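You operate a simulated robot arm through the tools that you are given. There is no shell and no other tool.

Carry out the task below with a simulated robot arm. There is one attempt and no reset: what you move stays moved.

JOB
Put things in order on the top of the white table. At the end: the red block stands where the white shuttle stood; the black weight (marked "1 kg") stands on top of the black disc; the white shuttle is on the white board; the grey small net from the top of the white table stands where the black weight stood; whatever was shut is shut again. Leave all else as you found it, and nothing knocked over.

It is judged by the outcome, as a careful person would: the job done as asked, and still so three seconds after it is handed in. It fails if anything else is knocked over, pushed out of place, dropped, spilled or broken.

ROBOT AND FRAMES
A 6-joint arm with a two-finger gripper, fixed in place. Base frame: the origin is at the foot of the arm, x ahead of it, y to its left, z up; the work surface is at about z = 0. Readings come in mm, rad, newtons and seconds.
With the tool pointing down near the work surface it reaches from about 240 to 620 mm from the base axis. Its first joint turns from -1.152 to 1.152 rad. Payload 1.37 kg.
The tool frame sits at the grasp point between the pads (the TCP): z along the fingers, y along the line on which they close. The tips reach 22 mm beyond it. The gripper opens to 92 mm; its body begins 65 mm behind the TCP.
Orientation is that of the tool frame in the base frame, as a unit quaternion [w, x, y, z]. With the fingers straight down and closing along the base's y, the tool's x points along the base's -x, its y along +y and its z along -z.

CONTROLS
- The arm moves only by the tool arm_command. Its argument "series" is a list of rows, each an object of numbers (a shift or turn left out is 0, a gripper value left out holds the last): "dx", "dy", "dz": the shift along the tool's x, y, z in mm; "ax", "ay", "az": the turn, a rotation vector about the tool's x, y, z in rad; "hand": the gripper command, from -1 (shut) to 1 (fully open), values between in proportion. In form: [{"dx": .., "dy": .., "dz": .., "ax": .., "ay": .., "az": .., "hand": ..}, ...]. A call has 1 to 20 rows; each row is the pose to reach, as a shift and turn from the pose commanded when the call began, along the tool's axes at that moment. Rows are played at 5 a second. More than 50 mm and 0.15 rad between two rows, or a gripper value outside its range, and nothing of the call is played. Where a pose cannot be reached the arm comes as near as it can. A force on the tool above 40 N (or 10 N above the force at the start of the call, whichever is more), or a blocked arm, ends the call early, and 0.2 s more pass. Each finger travels about 59.9 mm/s and halts on what it meets, pressing with about 26 N; the grip force reading is that of the motor and also rises with nothing between the fingers. The clock runs only during rows and for 0.2 s after the last one: add rows that repeat a pose to give the fingers time. It gives the time, the measured TCP pose, the force on the tool (base axes), the opening and the grip force at its end, in the units of the frame above (readings bear some noise), with the torque about the TCP (base axes, N m) and any sound that the robot's microphone picked up.
- Cameras (640 x 400 px; columns grow to the right, rows downward): "scene" is fixed at [31.7, -423.8, 572]; the picture's right is [0.83, -0.55, 0.00], its down [-0.34, -0.52, -0.78] and it looks along [0.43, 0.65, -0.62] (base axes); focal length 315 px, centre (320, 200). "wrist" rides on the gripper at [71, 19, -102] in the tool frame; the picture's right is [-0.26, 0.97, 0.00], its down [-0.75, -0.20, -0.62] and it looks along [-0.60, -0.16, 0.78] (tool axes); focal length 280 px, centre (320, 200). There is no depth. A picture from a camera that has moved, and an enlarged one, comes with that camera's place and axes in the base frame and with its lens. The place of the scene camera against the robot may be out by one fixed shift of up to 12 mm in any direction.
- get_image(camera): a new picture of that camera. It takes no simulated time.
- inspect(camera, box): a new picture of the part [left, top, right, bottom] of that camera's present view, enlarged. It takes no simulated time.
- close_job(): hands the job in; it is judged then, once.

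Nothing tells you positions but the pictures and the camera data. Unless the task says otherwise, let go and move clear before handing in.

The tools are called after ">>>" by a JSON object that holds its "name" and its "arguments". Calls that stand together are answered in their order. arm_command: Moves the arm, as the interface text tells. Its arguments: {"type":"object","properties":{"series":{"type":"array","items":{"type":"object","properties":{"dx":{"type":"number"},"dy":{"type":"number"},"dz":{"type":"number"},"ax":{"type":"number"},"ay":{"type":"number"},"az":{"type":"number"},"hand":{"type":"number"}}}}},"required":["series"]} The other tools are called the same way: get_image (camera) takes a picture; inspect (camera, box) takes an enlarged picture of a part of a camera's view; close_job () hands the job in.

At the start:

```text
time_s: 0.0
ee_pos: [349.1, 2.7, 264.9]
tool_rot: [0.0, 0.001, 1.0, 0.001]
force: [-0.4, -1.5, 0.2]
ft_torque: [0.0, 0.0, 0.01]
finger_gap: 92.0
grasp_force: 0.0
```

scene: 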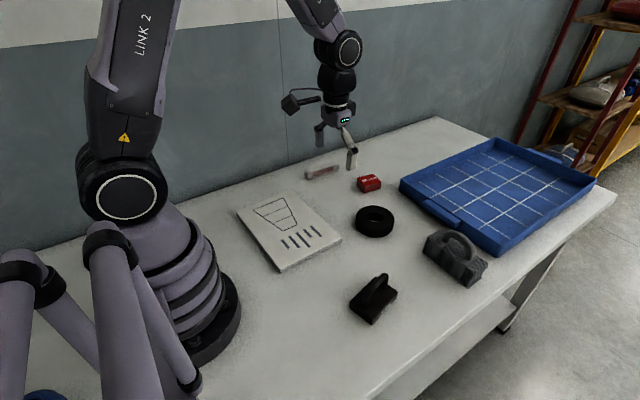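
wrist: 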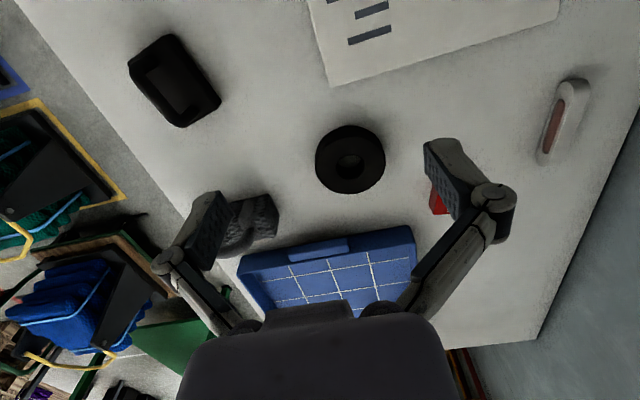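

I see a white table with a white board, a white/pinkish shuttle, a red block, a black disc (ring), a grey item with a handle, a black item with a handle, and a blue tray. I'll look closer at each before I move anything.

>>> {"name": "inspect", "arguments": {"camera": "scene", "box": [220, 140, 420, 265]}}

>>> {"name": "inspect", "arguments": {"camera": "scene", "box": [330, 210, 510, 330]}}

>>> {"name": "inspect", "arguments": {"camera": "scene", "box": [380, 100, 640, 270]}}

>>> {"name": "inspect", "arguments": {"camera": "wrist", "box": [100, 0, 420, 200]}}

>>> {"name": "inspect", "arguments": {"camera": "wrist", "box": [380, 40, 640, 220]}}

```text
3.20 times, centred on (320, 202) of scene
camera zoom: at [31.7, -423.8, 572.0], right [0.83, -0.55, 0.0], down [-0.34, -0.52, -0.78], along [0.43, 0.65, -0.62], focal length 1008 px, centre (320, 192)
```

zoom: 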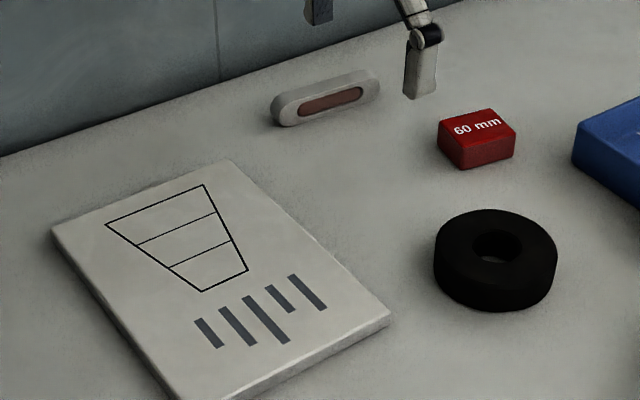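

```text
3.33 times, centred on (420, 270) of scene
camera zoom: at [31.7, -423.8, 572.0], right [0.83, -0.55, 0.0], down [-0.34, -0.52, -0.78], along [0.43, 0.65, -0.62], focal length 1050 px, centre (-13, -33)
```

zoom: 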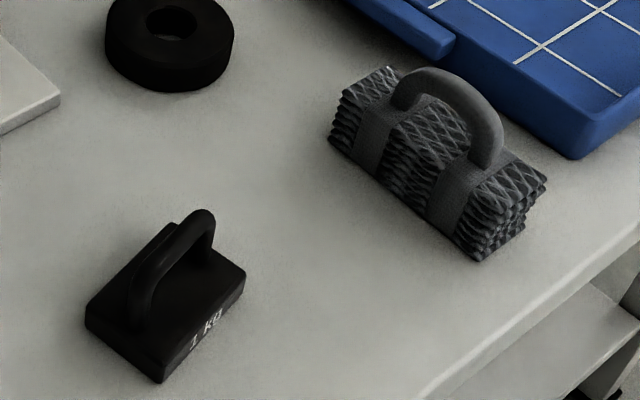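

```text
2.35 times, centred on (510, 185) of scene
camera zoom: at [31.7, -423.8, 572.0], right [0.83, -0.55, 0.0], down [-0.34, -0.52, -0.78], along [0.43, 0.65, -0.62], focal length 741 px, centre (-127, 235)
```

zoom: 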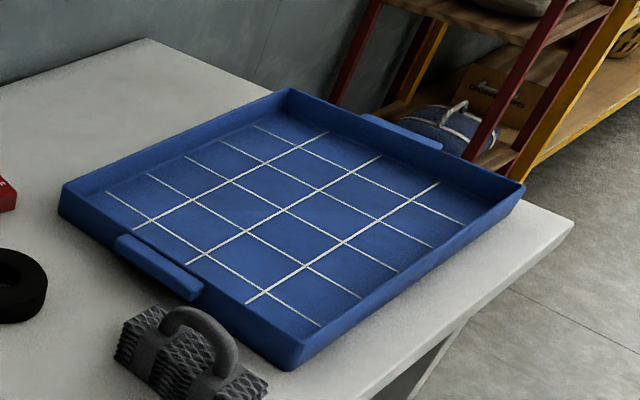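

```text
2.00 times, centred on (260, 100) of wrist
camera zoom: at [278.4, 22.1, 365.6], right [0.26, 0.97, 0.0], down [0.75, -0.2, 0.62], along [0.6, -0.16, -0.78], focal length 561 px, centre (440, 400)
```

zoom: 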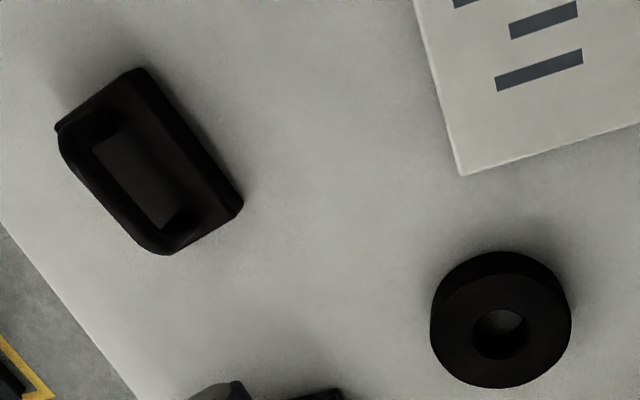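

```text
2.22 times, centred on (510, 130) of wrist
camera zoom: at [278.4, 22.1, 365.6], right [0.26, 0.97, 0.0], down [0.75, -0.2, 0.62], along [0.6, -0.16, -0.78], focal length 623 px, centre (-102, 356)
```

zoom: 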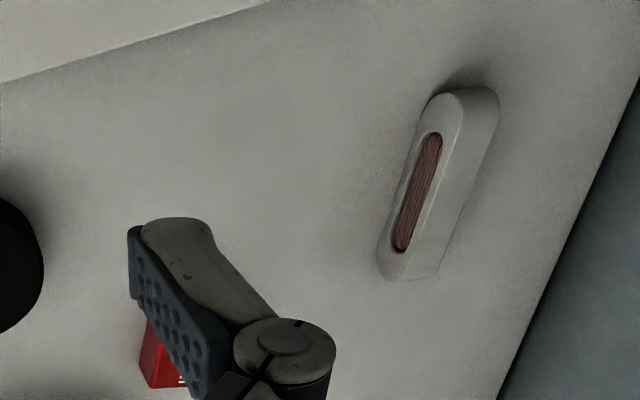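

The table holds no lids or doors that I can see, so this looks like four pick-and-place moves. I'll fly the wrist camera at the current height for better views of each object, starting with the black weight.

>>> {"name": "arm_command", "arguments": {"series": [{"dx": 16, "dy": -22}, {"dx": 33, "dy": -44}, {"dx": 50, "dy": -66}, {"dx": 66, "dy": -88}, {"dx": 83, "dy": -110}, {"dx": 99, "dy": -133}, {"dx": 99, "dy": -133}]}}

>>> {"name": "get_image", "arguments": {"camera": "wrist"}}

```text
time_s: 1.6
ee_pos: [249.7, -129.2, 264.2]
tool_rot: [0.0, 0.0, 1.0, -0.001]
force: [0.0, -0.2, 0.2]
ft_torque: [0.0, 0.0, -0.05]
finger_gap: 92.2
grasp_force: 0.0
```

```text
taken
camera wrist: at [179.5, -111.0, 367.1], right [0.26, 0.97, 0.0], down [0.75, -0.2, 0.62], along [0.6, -0.16, -0.78], focal length 280 px, centre (320, 200)
```

wrist: 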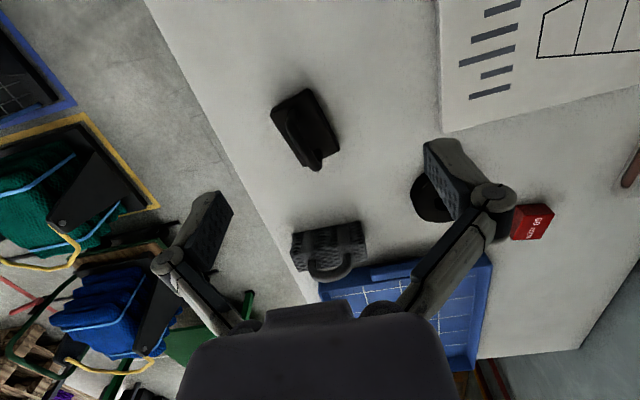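

>>> {"name": "inspect", "arguments": {"camera": "wrist", "box": [250, 70, 378, 150]}}

>>> {"name": "inspect", "arguments": {"camera": "wrist", "box": [264, 200, 392, 280]}}

>>> {"name": "inspect", "arguments": {"camera": "wrist", "box": [400, 160, 592, 280]}}

```text
5.00 times, centred on (314, 110) of wrist
camera zoom: at [179.5, -111.0, 367.1], right [0.26, 0.97, 0.0], down [0.75, -0.2, 0.62], along [0.6, -0.16, -0.78], focal length 1402 px, centre (350, 650)
```

zoom: 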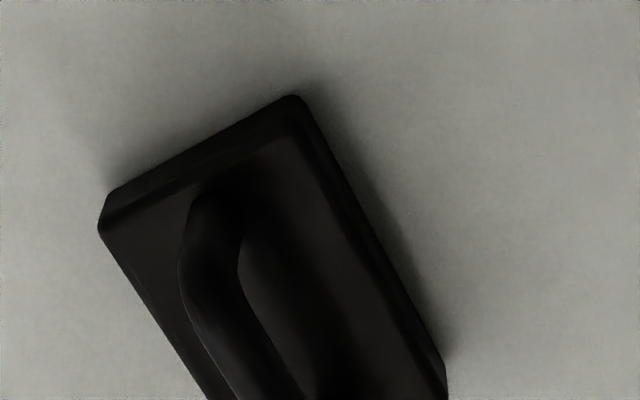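

```text
5.00 times, centred on (328, 240) of wrist
camera zoom: at [179.5, -111.0, 367.1], right [0.26, 0.97, 0.0], down [0.75, -0.2, 0.62], along [0.6, -0.16, -0.78], focal length 1402 px, centre (280, 0)
```

zoom: 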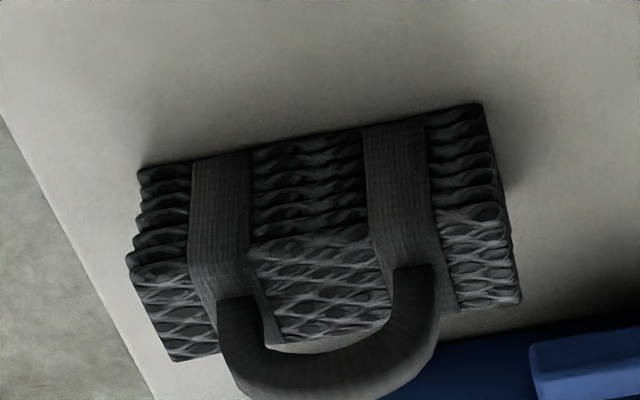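

```text
3.33 times, centred on (496, 220) of wrist
camera zoom: at [179.5, -111.0, 367.1], right [0.26, 0.97, 0.0], down [0.75, -0.2, 0.62], along [0.6, -0.16, -0.78], focal length 935 px, centre (-267, 133)
```

zoom: 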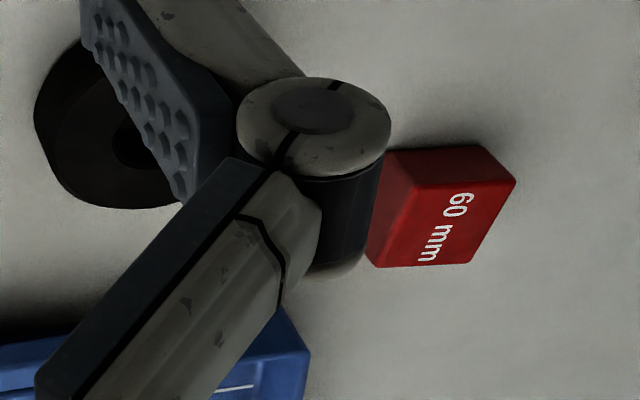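

>>> {"name": "inspect", "arguments": {"camera": "wrist", "box": [242, 80, 370, 180]}}

>>> {"name": "inspect", "arguments": {"camera": "wrist", "box": [400, 0, 592, 120]}}

```text
4.00 times, centred on (306, 130) of wrist
camera zoom: at [179.5, -111.0, 367.1], right [0.26, 0.97, 0.0], down [0.75, -0.2, 0.62], along [0.6, -0.16, -0.78], focal length 1122 px, centre (376, 480)
```

zoom: 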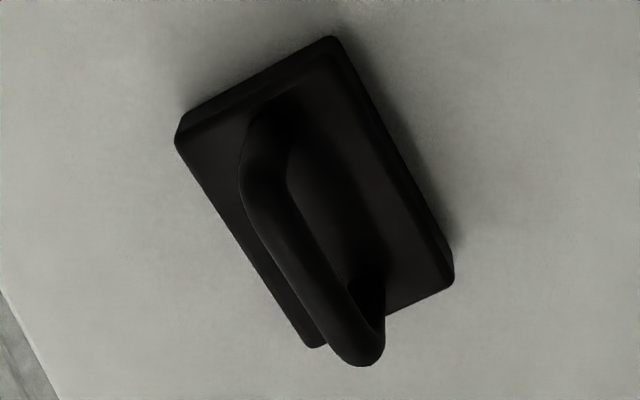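

```text
3.33 times, centred on (496, 60) of wrist
camera zoom: at [179.5, -111.0, 367.1], right [0.26, 0.97, 0.0], down [0.75, -0.2, 0.62], along [0.6, -0.16, -0.78], focal length 935 px, centre (-267, 667)
```

zoom: 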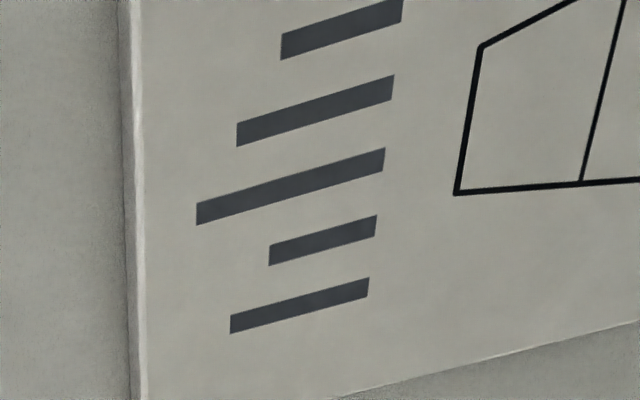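

The weight's handle runs nearly along base x at about (333, -171). The net's handle runs along y at about (550, -194). Next I'll view the disc, red block and shuttle from a second position.

>>> {"name": "arm_command", "arguments": {"series": [{"dx": -13, "dy": 26}, {"dx": -26, "dy": 52}, {"dx": -39, "dy": 78}, {"dx": -52, "dy": 104}, {"dx": -65, "dy": 130}, {"dx": -78, "dy": 156}, {"dx": -91, "dy": 182}, {"dx": -104, "dy": 208}, {"dx": -117, "dy": 234}, {"dx": -130, "dy": 259}, {"dx": -130, "dy": 259}]}}

>>> {"name": "get_image", "arguments": {"camera": "wrist"}}

>>> {"name": "get_image", "arguments": {"camera": "scene"}}

```text
time_s: 4.0
ee_pos: [379.7, 129.7, 264.6]
tool_rot: [0.001, 0.001, 1.0, 0.0]
force: [-0.4, -0.7, 0.3]
ft_torque: [-0.01, -0.02, 0.01]
finger_gap: 92.0
grasp_force: 0.1
```

```text
taken
camera wrist: at [309.2, 148.3, 365.2], right [0.26, 0.97, 0.0], down [0.75, -0.2, 0.62], along [0.6, -0.16, -0.78], focal length 280 px, centre (320, 200)
```

wrist: 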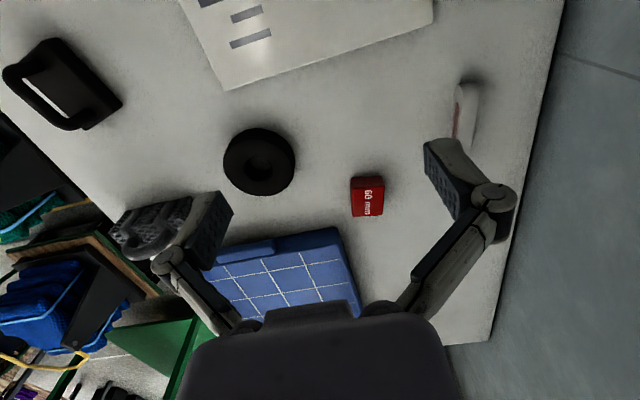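

```text
taken
```

scene: 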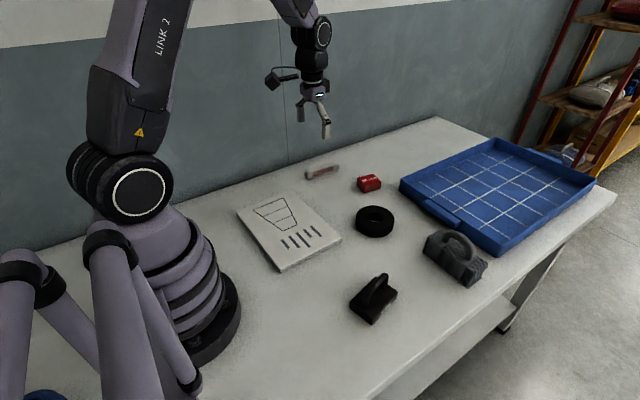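

>>> {"name": "inspect", "arguments": {"camera": "wrist", "box": [200, 110, 328, 210]}}

>>> {"name": "inspect", "arguments": {"camera": "wrist", "box": [330, 160, 410, 230]}}

>>> {"name": "inspect", "arguments": {"camera": "scene", "box": [296, 150, 396, 212]}}

>>> {"name": "inspect", "arguments": {"camera": "wrist", "box": [170, 0, 440, 120]}}

>>> {"name": "inspect", "arguments": {"camera": "wrist", "box": [0, 20, 140, 150]}}

```text
4.00 times, centred on (264, 160) of wrist
camera zoom: at [309.2, 148.3, 365.2], right [0.26, 0.97, 0.0], down [0.75, -0.2, 0.62], along [0.6, -0.16, -0.78], focal length 1122 px, centre (544, 360)
```

zoom: 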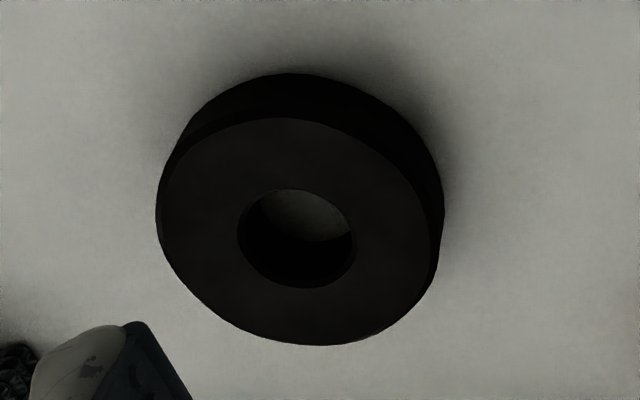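

```text
5.71 times, centred on (370, 195) of wrist
camera zoom: at [309.2, 148.3, 365.2], right [0.26, 0.97, 0.0], down [0.75, -0.2, 0.62], along [0.6, -0.16, -0.78], focal length 1602 px, centre (34, 229)
```

zoom: 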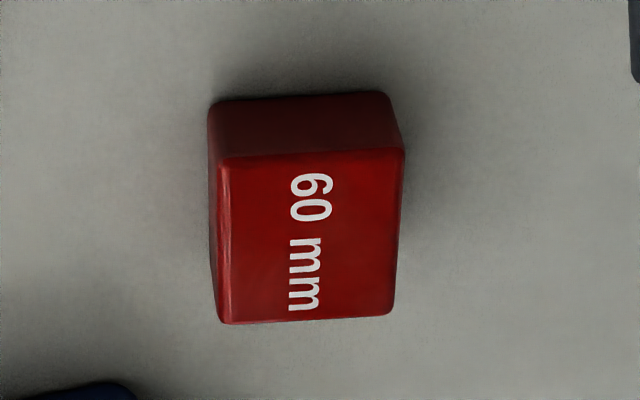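

```text
6.40 times, centred on (346, 181) of scene
camera zoom: at [31.7, -423.8, 572.0], right [0.83, -0.55, 0.0], down [-0.34, -0.52, -0.78], along [0.43, 0.65, -0.62], focal length 2016 px, centre (154, 322)
```

zoom: 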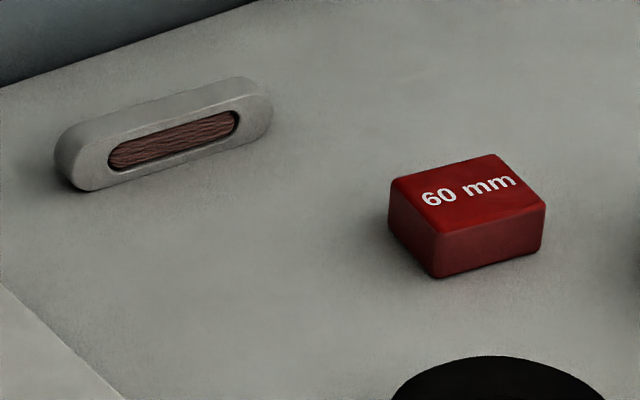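

```text
2.37 times, centred on (305, 60) of wrist
camera zoom: at [309.2, 148.3, 365.2], right [0.26, 0.97, 0.0], down [0.75, -0.2, 0.62], along [0.6, -0.16, -0.78], focal length 665 px, centre (356, 532)
```

zoom: 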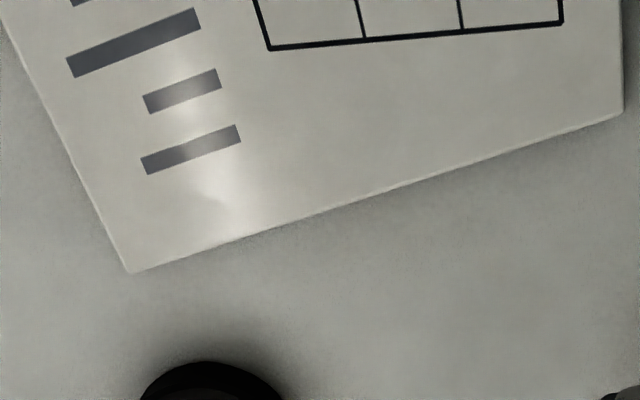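

```text
3.08 times, centred on (70, 85) of wrist
camera zoom: at [309.2, 148.3, 365.2], right [0.26, 0.97, 0.0], down [0.75, -0.2, 0.62], along [0.6, -0.16, -0.78], focal length 863 px, centre (1089, 554)
```

zoom: 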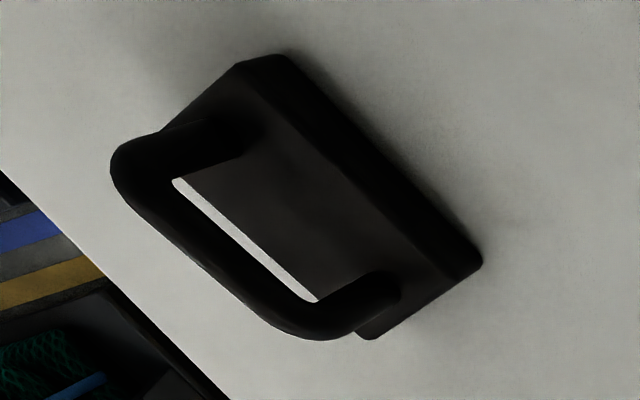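

The shuttle seems to stand on its edge with its slot facing -y. I'll take a closer look at it before I plan its grasp.

>>> {"name": "arm_command", "arguments": {"series": [{"dx": 5, "dy": 22, "dz": 10}, {"dx": 10, "dy": 44, "dz": 20}, {"dx": 15, "dy": 66, "dz": 30}, {"dx": 20, "dy": 88, "dz": 40}, {"dx": 25, "dy": 110, "dz": 52}, {"dx": 30, "dy": 130, "dz": 65}, {"dx": 30, "dy": 130, "dz": 65}]}}

>>> {"name": "get_image", "arguments": {"camera": "wrist"}}

>>> {"name": "inspect", "arguments": {"camera": "wrist", "box": [310, 140, 438, 220]}}

```text
time_s: 5.6
ee_pos: [349.1, 258.0, 199.1]
tool_rot: [0.0, 0.0, 1.0, 0.0]
force: [0.8, -0.2, 0.2]
ft_torque: [0.01, -0.02, 0.0]
finger_gap: 91.7
grasp_force: 0.0
```

```text
taken
camera wrist: at [279.1, 278.1, 300.5], right [0.26, 0.96, 0.0], down [0.75, -0.2, 0.63], along [0.6, -0.16, -0.78], focal length 280 px, centre (320, 200)
```

wrist: 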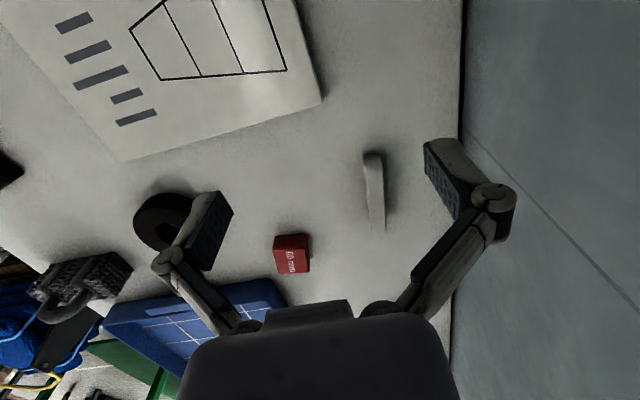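

```text
5.00 times, centred on (374, 180) of wrist
camera zoom: at [279.1, 278.1, 300.5], right [0.26, 0.96, 0.0], down [0.75, -0.2, 0.63], along [0.6, -0.16, -0.78], focal length 1402 px, centre (50, 300)
```

zoom: 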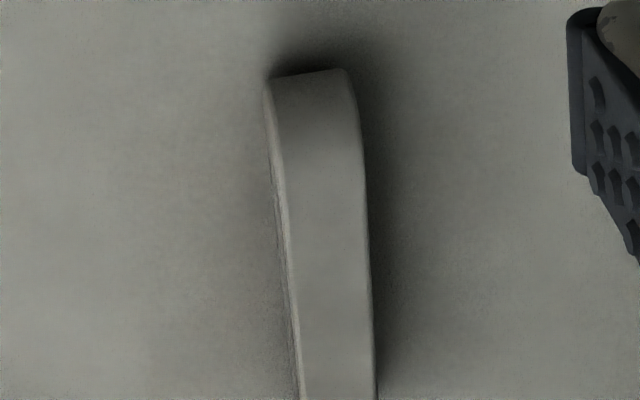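

>>> {"name": "inspect", "arguments": {"camera": "wrist", "box": [340, 140, 420, 240]}}

>>> {"name": "inspect", "arguments": {"camera": "wrist", "box": [0, 0, 340, 170]}}

>>> {"name": "inspect", "arguments": {"camera": "wrist", "box": [250, 220, 330, 280]}}

>>> {"name": "inspect", "arguments": {"camera": "scene", "box": [296, 155, 346, 187]}}

```text
4.00 times, centred on (380, 190) of wrist
camera zoom: at [279.1, 278.1, 300.5], right [0.26, 0.96, 0.0], down [0.75, -0.2, 0.63], along [0.6, -0.16, -0.78], focal length 1122 px, centre (80, 240)
```

zoom: 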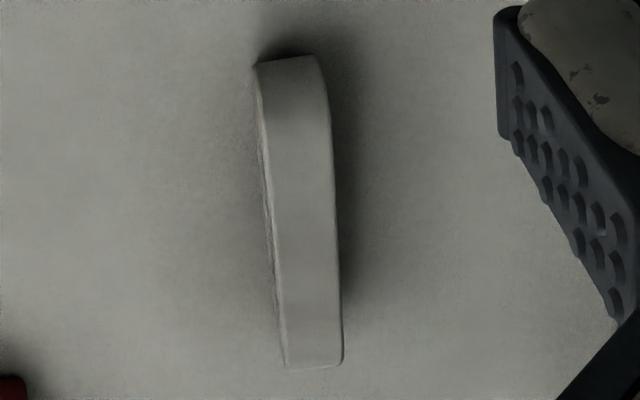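

```text
1.88 times, centred on (170, 85) of wrist
camera zoom: at [279.1, 278.1, 300.5], right [0.26, 0.96, 0.0], down [0.75, -0.2, 0.63], along [0.6, -0.16, -0.78], focal length 528 px, centre (602, 416)
```

zoom: 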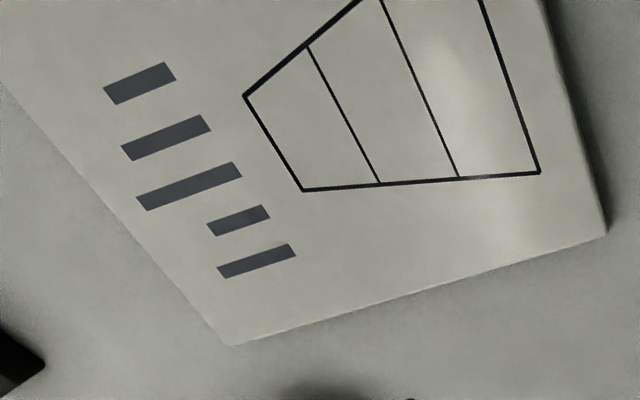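

```text
6.67 times, centred on (290, 250) of wrist
camera zoom: at [279.1, 278.1, 300.5], right [0.26, 0.96, 0.0], down [0.75, -0.2, 0.63], along [0.6, -0.16, -0.78], focal length 1869 px, centre (520, -133)
```

zoom: 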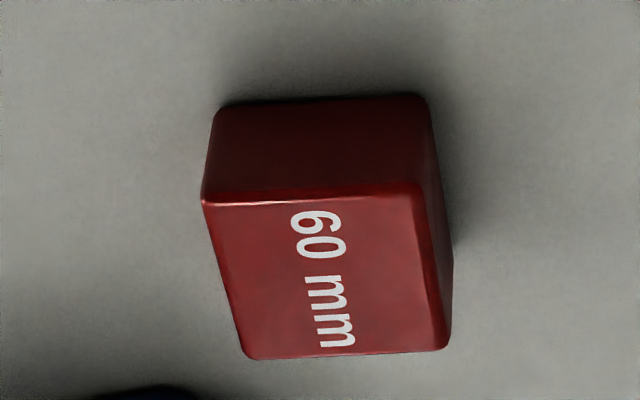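

```text
12.50 times, centred on (321, 171) of scene
camera zoom: at [31.7, -423.8, 572.0], right [0.83, -0.55, 0.0], down [-0.34, -0.52, -0.78], along [0.43, 0.65, -0.62], focal length 3937 px, centre (308, 562)
```

zoom: 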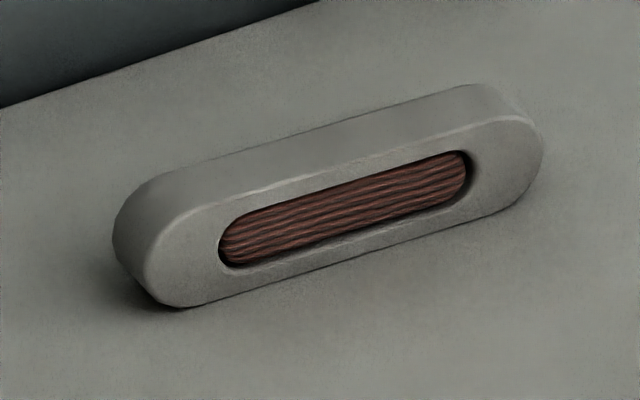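

Estimates so far:

| Object | Centre x, y (mm) | Size / notes |
|---|---|---|
| Shuttle | (511, 289) | about 119 x 19 x 29, yaw about -0.08 |
| Red block | (594, 150) | about 58 x 47 x 27 |
| Disc | (492, 9) | height about 28 |
| Weight handle | (333, -171) | bar at z about 64 |

I'll fly above the weight with the matching yaw and check the alignment.

>>> {"name": "arm_command", "arguments": {"series": [{"dx": 1, "dy": -27, "dz": 0, "az": -0.014}, {"dx": 2, "dy": -54, "dz": 0, "az": -0.028}, {"dx": 3, "dy": -81, "dz": 0, "az": -0.042}, {"dx": 4, "dy": -108, "dz": 0, "az": -0.057}, {"dx": 5, "dy": -135, "dz": 0, "az": -0.071}, {"dx": 6, "dy": -162, "dz": 0, "az": -0.085}, {"dx": 7, "dy": -189, "dz": 0, "az": -0.099}, {"dx": 8, "dy": -216, "dz": 0, "az": -0.114}, {"dx": 10, "dy": -243, "dz": 0, "az": -0.128}, {"dx": 11, "dy": -270, "dz": 0, "az": -0.142}, {"dx": 12, "dy": -297, "dz": 5, "az": -0.156}, {"dx": 13, "dy": -324, "dz": 10, "az": -0.17}, {"dx": 14, "dy": -351, "dz": 15, "az": -0.184}, {"dx": 15, "dy": -378, "dz": 22, "az": -0.2}, {"dx": 16, "dy": -405, "dz": 30, "az": -0.214}, {"dx": 17, "dy": -430, "dz": 40, "az": -0.227}, {"dx": 17, "dy": -430, "dz": 40, "az": -0.227}]}}

>>> {"name": "get_image", "arguments": {"camera": "wrist"}}

>>> {"name": "get_image", "arguments": {"camera": "scene"}}

```text
time_s: 9.2
ee_pos: [334.1, -172.0, 158.7]
tool_rot: [0.0, -0.114, 0.994, 0.0]
force: [0.2, 0.3, -0.7]
ft_torque: [0.02, 0.02, 0.0]
finger_gap: 92.1
grasp_force: 0.0
```

```text
taken
camera wrist: at [261.3, -169.1, 259.8], right [0.04, 1.0, 0.0], down [0.78, -0.03, 0.63], along [0.62, -0.02, -0.78], focal length 280 px, centre (320, 200)
```

wrist: 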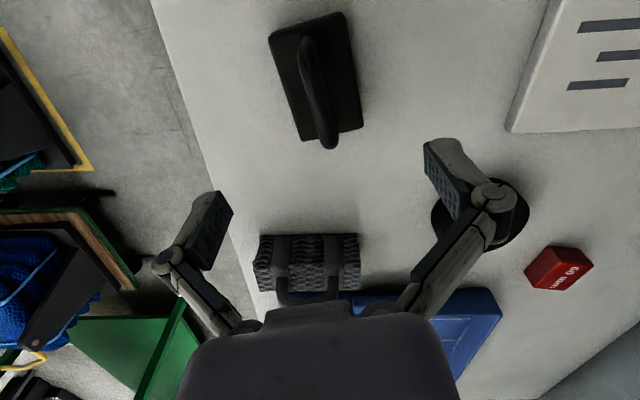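

```text
taken
```

scene: 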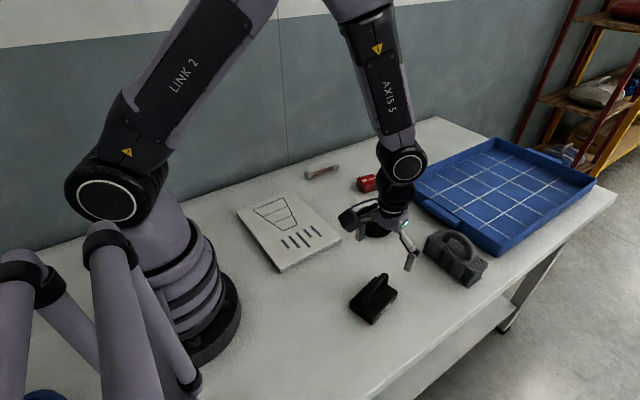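

>>> {"name": "inspect", "arguments": {"camera": "wrist", "box": [240, 0, 400, 160]}}

>>> {"name": "inspect", "arguments": {"camera": "wrist", "box": [240, 220, 400, 310]}}

```text
2.50 times, centred on (320, 80) of wrist
camera zoom: at [261.3, -169.1, 259.8], right [0.04, 1.0, 0.0], down [0.78, -0.03, 0.63], along [0.62, -0.02, -0.78], focal length 701 px, centre (320, 500)
```

zoom: 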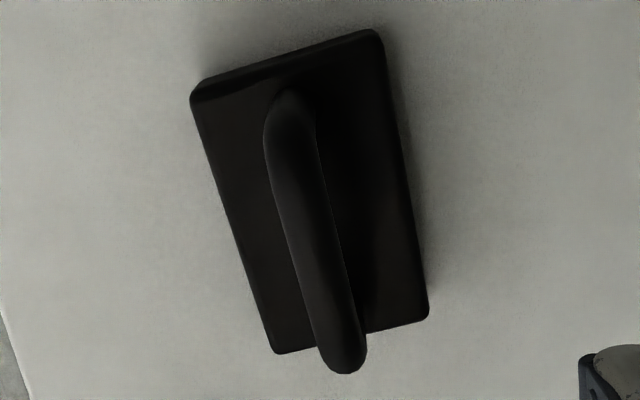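

```text
4.00 times, centred on (320, 265) of wrist
camera zoom: at [261.3, -169.1, 259.8], right [0.04, 1.0, 0.0], down [0.78, -0.03, 0.63], along [0.62, -0.02, -0.78], focal length 1122 px, centre (320, -60)
```

zoom: 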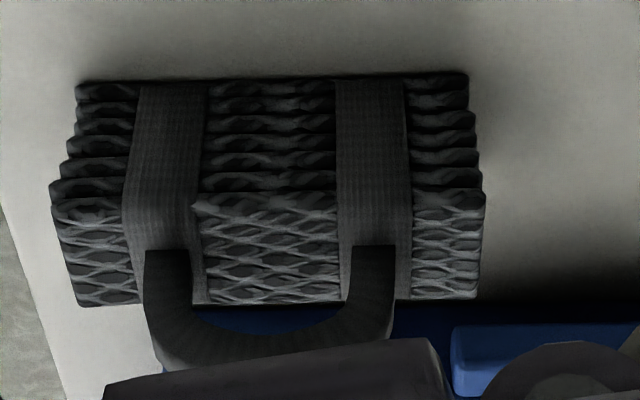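

The weight handle is centred under the gripper at (333, -171), with its yaw within 0.02 rad. I'll descend so the tips stay above the base plate, then close on the handle.

>>> {"name": "arm_command", "arguments": {"series": [{"dz": 20, "hand": 1}, {"dz": 40, "hand": 1}, {"dz": 60, "hand": 1}, {"dz": 80, "hand": 1}, {"dz": 92, "hand": 1}, {"dz": 98, "hand": 1}, {"dz": 98, "hand": 1}]}}

>>> {"name": "get_image", "arguments": {"camera": "scene"}}

>>> {"name": "inspect", "arguments": {"camera": "scene", "box": [320, 200, 480, 340]}}

>>> {"name": "get_image", "arguments": {"camera": "wrist"}}

```text
time_s: 10.8
ee_pos: [333.1, -171.2, 61.0]
tool_rot: [0.0, -0.113, 0.994, 0.0]
force: [0.1, -0.6, 0.1]
ft_torque: [0.01, -0.01, 0.0]
finger_gap: 92.3
grasp_force: 0.1
```

```text
taken
```

scene: 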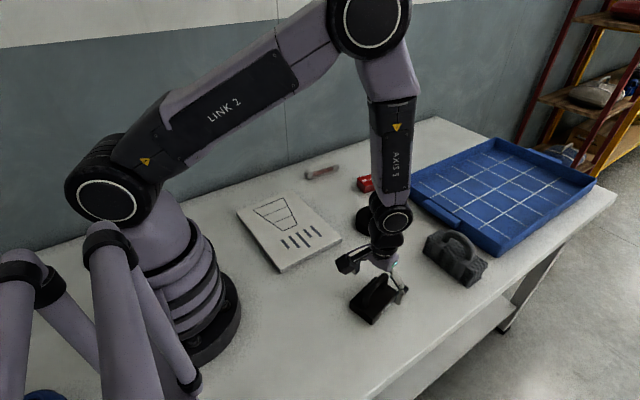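

```text
2.86 times, centred on (400, 270) of scene
camera zoom: at [31.7, -423.8, 572.0], right [0.83, -0.55, 0.0], down [-0.34, -0.52, -0.78], along [0.43, 0.65, -0.62], focal length 900 px, centre (91, 0)
```

zoom: 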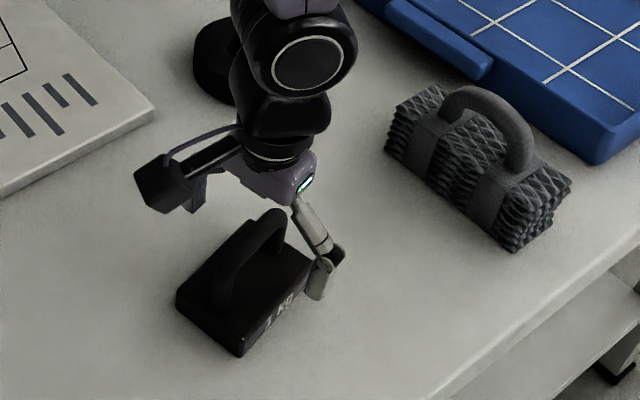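

```text
taken
camera wrist: at [260.4, -168.0, 162.2], right [0.04, 1.0, 0.0], down [0.78, -0.03, 0.62], along [0.62, -0.02, -0.78], focal length 280 px, centre (320, 200)
```

wrist: 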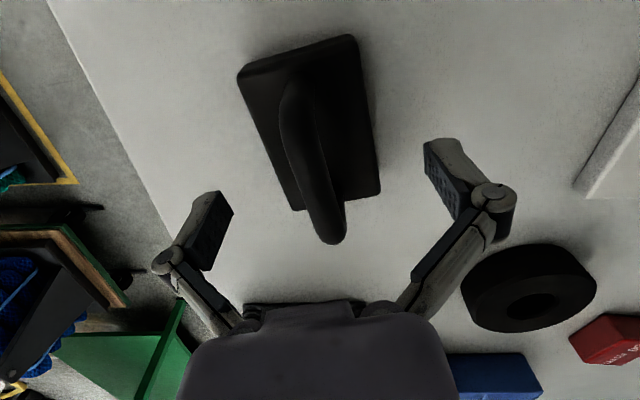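

The fingers straddle the handle bar and the TCP projects right onto its middle. I'll close the gripper now.

>>> {"name": "arm_command", "arguments": {"series": [{"hand": 0}, {"hand": -0.5}, {"hand": -1}, {"hand": -1}, {"hand": -1}, {"hand": -1}]}}

>>> {"name": "inspect", "arguments": {"camera": "scene", "box": [320, 200, 480, 340]}}

>>> {"name": "get_image", "arguments": {"camera": "wrist"}}

```text
time_s: 12.2
ee_pos: [333.1, -171.8, 60.7]
tool_rot: [0.0, -0.113, 0.994, 0.0]
force: [1.4, -1.8, 0.3]
ft_torque: [0.04, -0.07, -0.04]
finger_gap: 12.3
grasp_force: 26.0
```

```text
2.86 times, centred on (400, 270) of scene
camera zoom: at [31.7, -423.8, 572.0], right [0.83, -0.55, 0.0], down [-0.34, -0.52, -0.78], along [0.43, 0.65, -0.62], focal length 900 px, centre (91, 0)
```

zoom: 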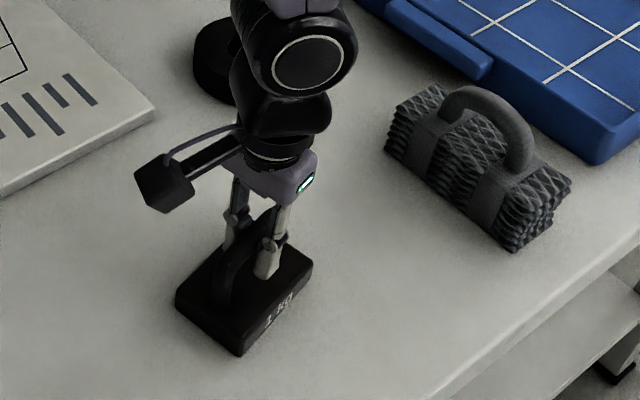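

```text
taken
camera wrist: at [260.6, -168.1, 162.4], right [0.04, 1.0, 0.0], down [0.78, -0.03, 0.63], along [0.63, -0.02, -0.78], focal length 280 px, centre (320, 200)
```

wrist: 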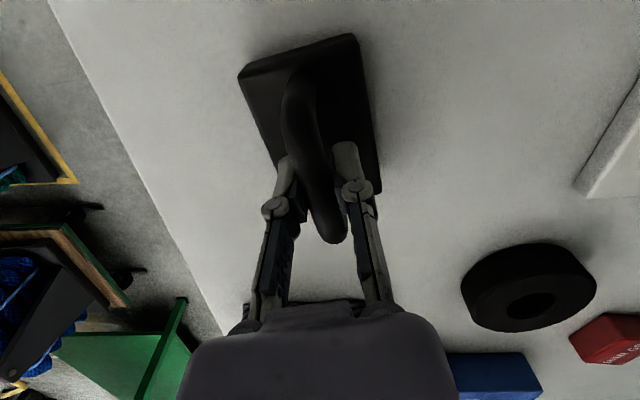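

The handle is held at a 12 mm gap with 26 N. I'll lift slightly first and check for tilt.

>>> {"name": "arm_command", "arguments": {"series": [{"dz": -3}, {"dz": -8}, {"dz": -15}, {"dz": -22}, {"dz": -30}, {"dz": -30}]}}

>>> {"name": "inspect", "arguments": {"camera": "scene", "box": [320, 200, 480, 340]}}

>>> {"name": "get_image", "arguments": {"camera": "wrist"}}

```text
time_s: 13.6
ee_pos: [332.3, -170.4, 91.2]
tool_rot: [0.0, -0.113, 0.994, 0.0]
force: [1.0, -0.3, -10.1]
ft_torque: [-0.01, -0.02, 0.03]
finger_gap: 12.6
grasp_force: 26.1
```

```text
2.86 times, centred on (400, 270) of scene
camera zoom: at [31.7, -423.8, 572.0], right [0.83, -0.55, 0.0], down [-0.34, -0.52, -0.78], along [0.43, 0.65, -0.62], focal length 900 px, centre (91, 0)
```

zoom: 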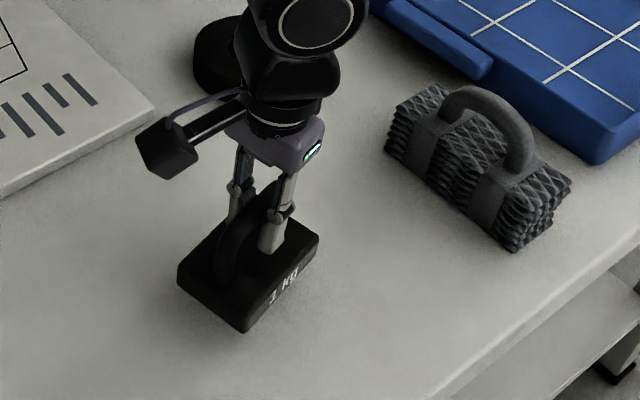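

```text
taken
camera wrist: at [259.8, -168.4, 192.9], right [0.04, 1.0, 0.0], down [0.78, -0.03, 0.62], along [0.62, -0.02, -0.78], focal length 280 px, centre (320, 200)
```

wrist: 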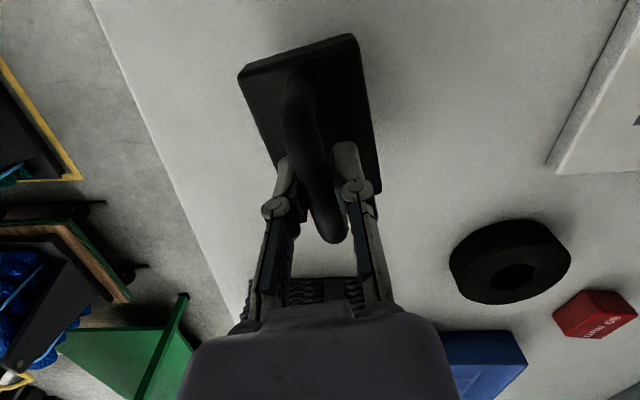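

The weight hangs level and reads about 10 N. I'll raise it and carry it to hover above the disc.

>>> {"name": "arm_command", "arguments": {"series": [{"dz": -13, "hand": -1}, {"dz": -27}, {"dz": -40}, {"dx": -8, "dy": 6, "dz": -40}, {"dx": -22, "dy": 16, "dz": -40}, {"dx": -39, "dy": 28, "dz": -40}, {"dx": -56, "dy": 40, "dz": -40}, {"dx": -73, "dy": 52, "dz": -40}, {"dx": -90, "dy": 64, "dz": -40}, {"dx": -107, "dy": 76, "dz": -40}, {"dx": -124, "dy": 88.5, "dz": -40}, {"dx": -141, "dy": 100.5, "dz": -40}, {"dx": -158, "dy": 112.5, "dz": -40}, {"dx": -174, "dy": 124, "dz": -40}, {"dx": -187, "dy": 133.5, "dz": -40}, {"dx": -195.6, "dy": 139.7, "dz": -40}, {"dx": -195.6, "dy": 139.7, "dz": -40}]}}

>>> {"name": "get_image", "arguments": {"camera": "wrist"}}

>>> {"name": "get_image", "arguments": {"camera": "scene"}}

>>> {"name": "inspect", "arguments": {"camera": "scene", "box": [310, 150, 450, 250]}}

```text
time_s: 17.2
ee_pos: [491.7, 8.8, 130.6]
tool_rot: [0.0, -0.114, 0.994, 0.0]
force: [0.3, 1.0, -9.5]
ft_torque: [-0.01, -0.01, -0.04]
finger_gap: 12.2
grasp_force: 25.9
```

```text
taken
camera wrist: at [419.5, 12.6, 231.8], right [0.04, 1.0, 0.0], down [0.78, -0.03, 0.62], along [0.62, -0.02, -0.78], focal length 280 px, centre (320, 200)
```

wrist: 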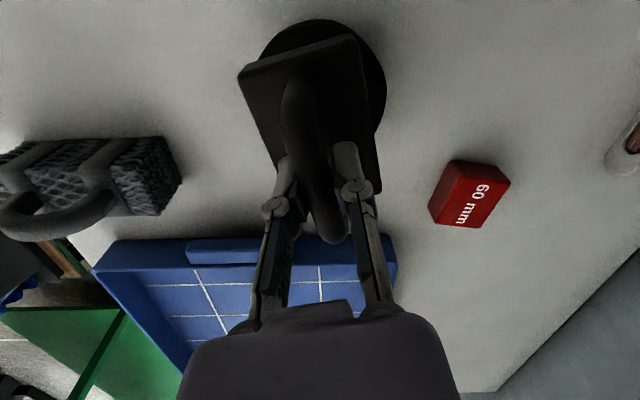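

```text
taken
```

scene: 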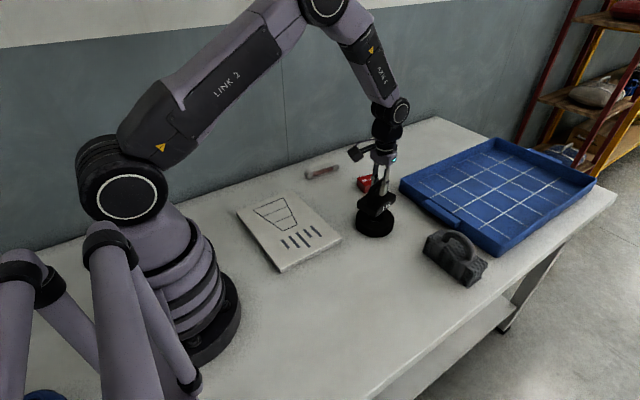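

```text
4.00 times, centred on (380, 200) of scene
camera zoom: at [31.7, -423.8, 572.0], right [0.83, -0.55, 0.0], down [-0.34, -0.52, -0.78], along [0.43, 0.65, -0.62], focal length 1260 px, centre (80, 200)
```

zoom: 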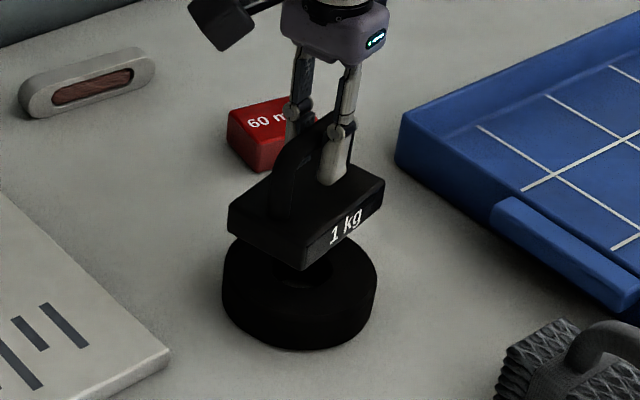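

The weight hovers centred over the disc. I'll lower it, slowing for the last part and watching the force.

>>> {"name": "arm_command", "arguments": {"series": [{"dz": 10, "hand": -1}, {"dz": 20}, {"dz": 28}, {"dz": 33}, {"dz": 36}, {"dz": 37}, {"dz": 37}]}}

>>> {"name": "inspect", "arguments": {"camera": "scene", "box": [310, 150, 450, 250]}}

```text
time_s: 18.8
ee_pos: [491.6, 9.2, 93.2]
tool_rot: [0.0, -0.113, 0.994, 0.0]
force: [-0.2, -0.3, -10.3]
ft_torque: [0.0, 0.03, 0.01]
finger_gap: 12.5
grasp_force: 26.2
```

```text
4.00 times, centred on (380, 200) of scene
camera zoom: at [31.7, -423.8, 572.0], right [0.83, -0.55, 0.0], down [-0.34, -0.52, -0.78], along [0.43, 0.65, -0.62], focal length 1260 px, centre (80, 200)
```

zoom: 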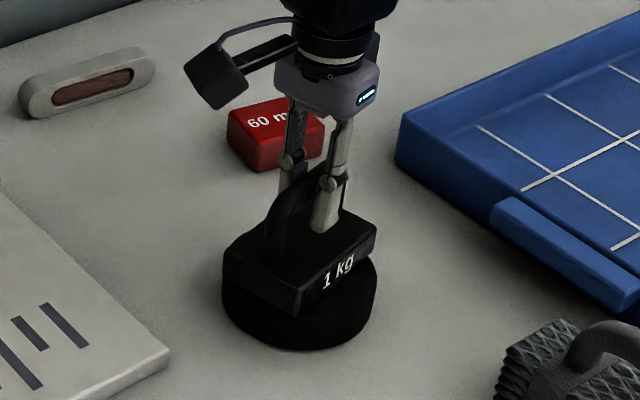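

>>> {"name": "arm_command", "arguments": {"series": [{"dz": 1, "hand": -1}, {"dz": 2}, {"dz": 2}]}}

```text
time_s: 19.6
ee_pos: [491.7, 8.2, 92.1]
tool_rot: [0.0, -0.113, 0.994, 0.0]
force: [-0.6, 0.7, -9.8]
ft_torque: [-0.01, -0.03, -0.02]
finger_gap: 12.7
grasp_force: 25.1
```

No contact yet, so I'll keep lowering in small steps.

>>> {"name": "arm_command", "arguments": {"series": [{"dz": 1, "hand": -1}, {"dz": 2}, {"dz": 2}]}}

```text
time_s: 20.4
ee_pos: [492.2, 7.5, 90.8]
tool_rot: [0.0, -0.113, 0.994, 0.0]
force: [-10.2, -2.5, 13.4]
ft_torque: [0.01, 0.05, 0.01]
finger_gap: 12.6
grasp_force: 26.7
```

>>> {"name": "arm_command", "arguments": {"series": [{"dz": -0.7, "hand": -1}, {"dz": -0.7}]}}

>>> {"name": "inspect", "arguments": {"camera": "scene", "box": [310, 150, 450, 250]}}

>>> {"name": "get_image", "arguments": {"camera": "wrist"}}

```text
time_s: 21.0
ee_pos: [491.9, 8.8, 89.5]
tool_rot: [0.001, -0.114, 0.994, 0.0]
force: [-4.5, 0.0, 2.2]
ft_torque: [0.02, -0.15, 0.03]
finger_gap: 12.7
grasp_force: 25.8
```

```text
4.00 times, centred on (380, 200) of scene
camera zoom: at [31.7, -423.8, 572.0], right [0.83, -0.55, 0.0], down [-0.34, -0.52, -0.78], along [0.43, 0.65, -0.62], focal length 1260 px, centre (80, 200)
```

zoom: 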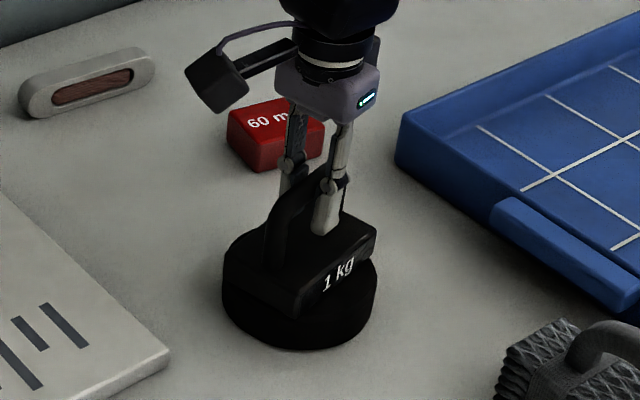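

```text
taken
camera wrist: at [419.4, 11.9, 192.2], right [0.04, 1.0, 0.0], down [0.78, -0.03, 0.63], along [0.63, -0.02, -0.78], focal length 280 px, centre (320, 200)
```

wrist: 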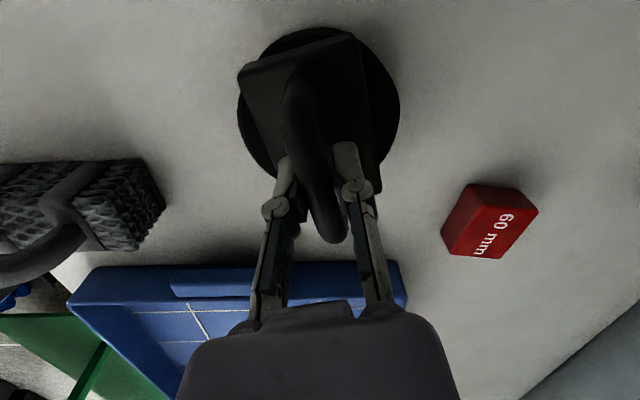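

The disc now supports the weight (force about 2 N). I'll open gently, then retreat straight up.

>>> {"name": "arm_command", "arguments": {"series": [{"hand": -0.6}, {"hand": -0.3}, {"hand": 0}, {"hand": 0.2}, {"hand": 0.2}]}}

>>> {"name": "inspect", "arguments": {"camera": "scene", "box": [310, 150, 450, 250]}}

>>> {"name": "get_image", "arguments": {"camera": "wrist"}}

```text
time_s: 22.2
ee_pos: [492.4, 9.4, 90.7]
tool_rot: [0.0, -0.113, 0.994, 0.001]
force: [-1.2, 0.3, 0.0]
ft_torque: [0.02, 0.01, -0.01]
finger_gap: 55.2
grasp_force: 0.2
```

```text
4.00 times, centred on (380, 200) of scene
camera zoom: at [31.7, -423.8, 572.0], right [0.83, -0.55, 0.0], down [-0.34, -0.52, -0.78], along [0.43, 0.65, -0.62], focal length 1260 px, centre (80, 200)
```

zoom: 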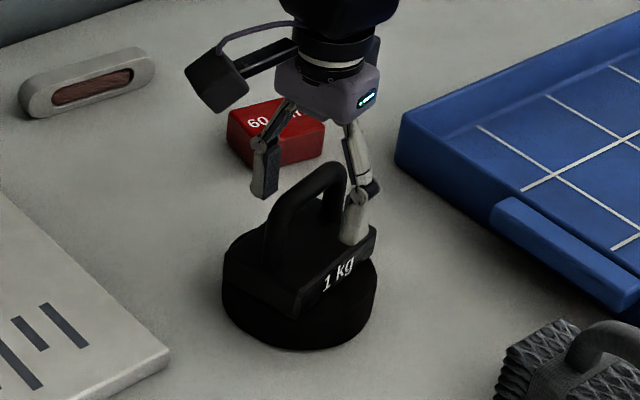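

```text
taken
camera wrist: at [419.3, 11.7, 192.5], right [0.04, 1.0, 0.0], down [0.78, -0.03, 0.62], along [0.62, -0.02, -0.78], focal length 280 px, centre (320, 200)
```

wrist: 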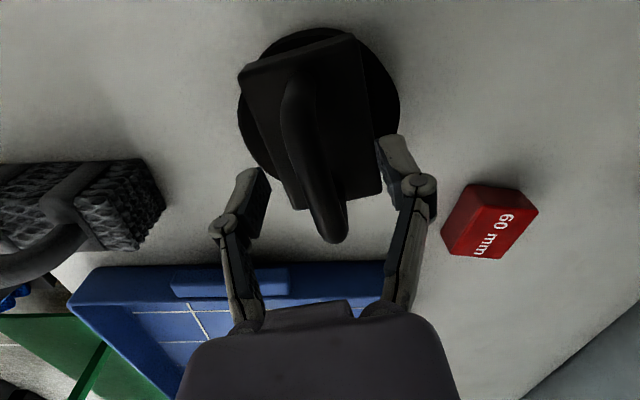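

The weight stands on the disc. Next I'll rise clear, swing over to the net and turn the gripper to close along base x, across its handle.

>>> {"name": "arm_command", "arguments": {"series": [{"dz": -15, "hand": 0.2}, {"dz": -35, "hand": 0.2}, {"dz": -55, "hand": 0.6}, {"dz": -78, "hand": 1}, {"dz": -100, "hand": 1}, {"dx": -0.8, "dy": -16.2, "dz": -100, "az": 0.138}, {"dx": -1.6, "dy": -32.4, "dz": -100, "az": 0.277}, {"dx": -2.4, "dy": -48.6, "dz": -100, "az": 0.415}, {"dx": -3.3, "dy": -64.9, "dz": -100, "az": 0.554}, {"dx": -4.1, "dy": -81.1, "dz": -100, "az": 0.692}, {"dx": -4.9, "dy": -97.3, "dz": -100, "az": 0.83}, {"dx": -5.7, "dy": -113.5, "dz": -100, "az": 0.969}, {"dx": -6.5, "dy": -129.7, "dz": -100, "az": 1.107}, {"dx": -7.3, "dy": -145.9, "dz": -100, "az": 1.245}, {"dx": -8.2, "dy": -162.2, "dz": -100, "az": 1.384}, {"dx": -9, "dy": -178.4, "dz": -100, "az": 1.522}, {"dx": -9.8, "dy": -194.6, "dz": -100, "az": 1.661}, {"dx": -10.6, "dy": -210.8, "dz": -100, "az": 1.799}, {"dx": -10.6, "dy": -210.8, "dz": -100, "az": 1.799}]}}

>>> {"name": "get_image", "arguments": {"camera": "wrist"}}

>>> {"name": "get_image", "arguments": {"camera": "scene"}}

```text
time_s: 26.2
ee_pos: [548.8, -194.7, 190.6]
tool_rot: [-0.001, 0.709, 0.706, 0.0]
force: [0.2, 0.1, -0.4]
ft_torque: [-0.02, -0.01, 0.0]
finger_gap: 92.0
grasp_force: 0.1
```

```text
taken
camera wrist: at [568.8, -123.8, 292.1], right [0.96, -0.27, 0.0], down [-0.21, -0.75, 0.62], along [-0.17, -0.6, -0.78], focal length 280 px, centre (320, 200)
```

wrist: 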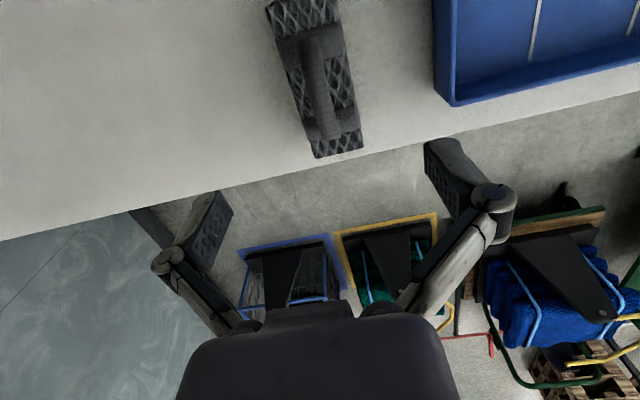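

```text
taken
```

scene: 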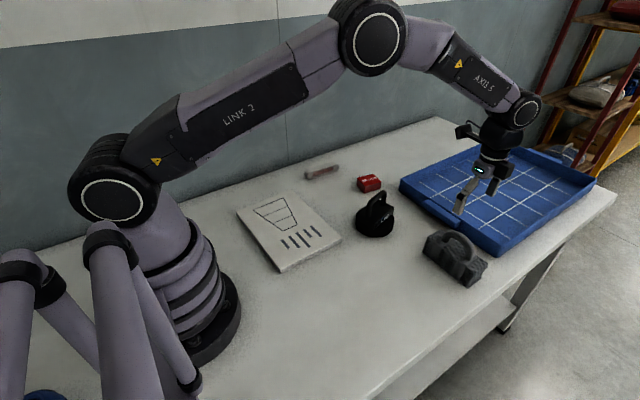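

>>> {"name": "inspect", "arguments": {"camera": "wrist", "box": [240, 0, 400, 170]}}

>>> {"name": "inspect", "arguments": {"camera": "scene", "box": [330, 170, 410, 250]}}

>>> {"name": "inspect", "arguments": {"camera": "scene", "box": [400, 210, 500, 300]}}

```text
2.35 times, centred on (320, 85) of wrist
camera zoom: at [568.8, -123.8, 292.1], right [0.96, -0.27, 0.0], down [-0.21, -0.75, 0.62], along [-0.17, -0.6, -0.78], focal length 660 px, centre (320, 471)
```

zoom: 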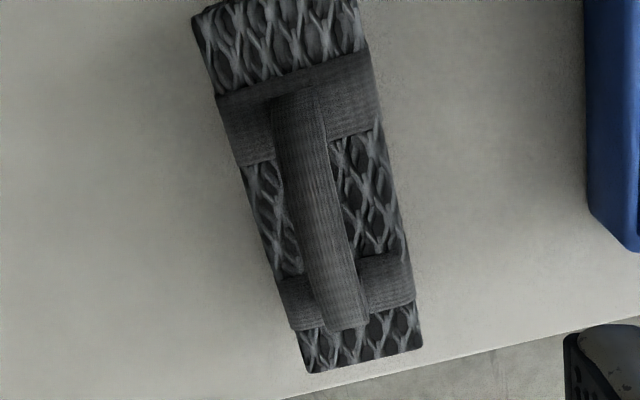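

```text
5.00 times, centred on (370, 210) of scene
camera zoom: at [31.7, -423.8, 572.0], right [0.83, -0.55, 0.0], down [-0.34, -0.52, -0.78], along [0.43, 0.65, -0.62], focal length 1575 px, centre (70, 150)
```

zoom: 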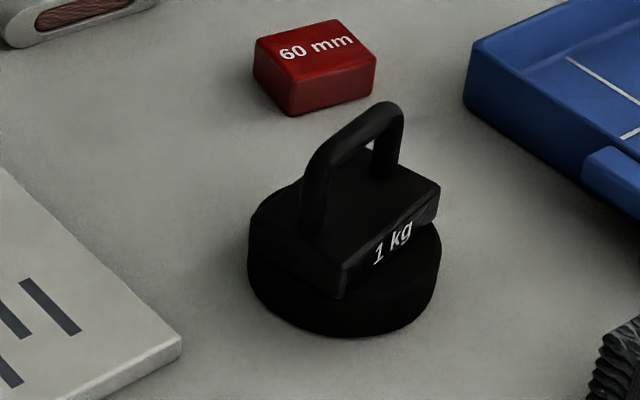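

```text
4.44 times, centred on (450, 255) of scene
camera zoom: at [31.7, -423.8, 572.0], right [0.83, -0.55, 0.0], down [-0.34, -0.52, -0.78], along [0.43, 0.65, -0.62], focal length 1400 px, centre (-258, -44)
```

zoom: 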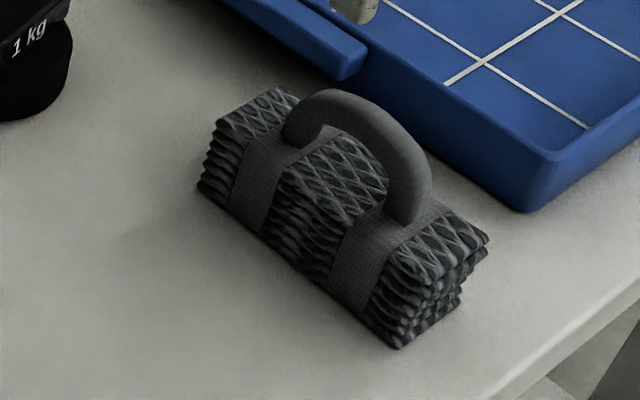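

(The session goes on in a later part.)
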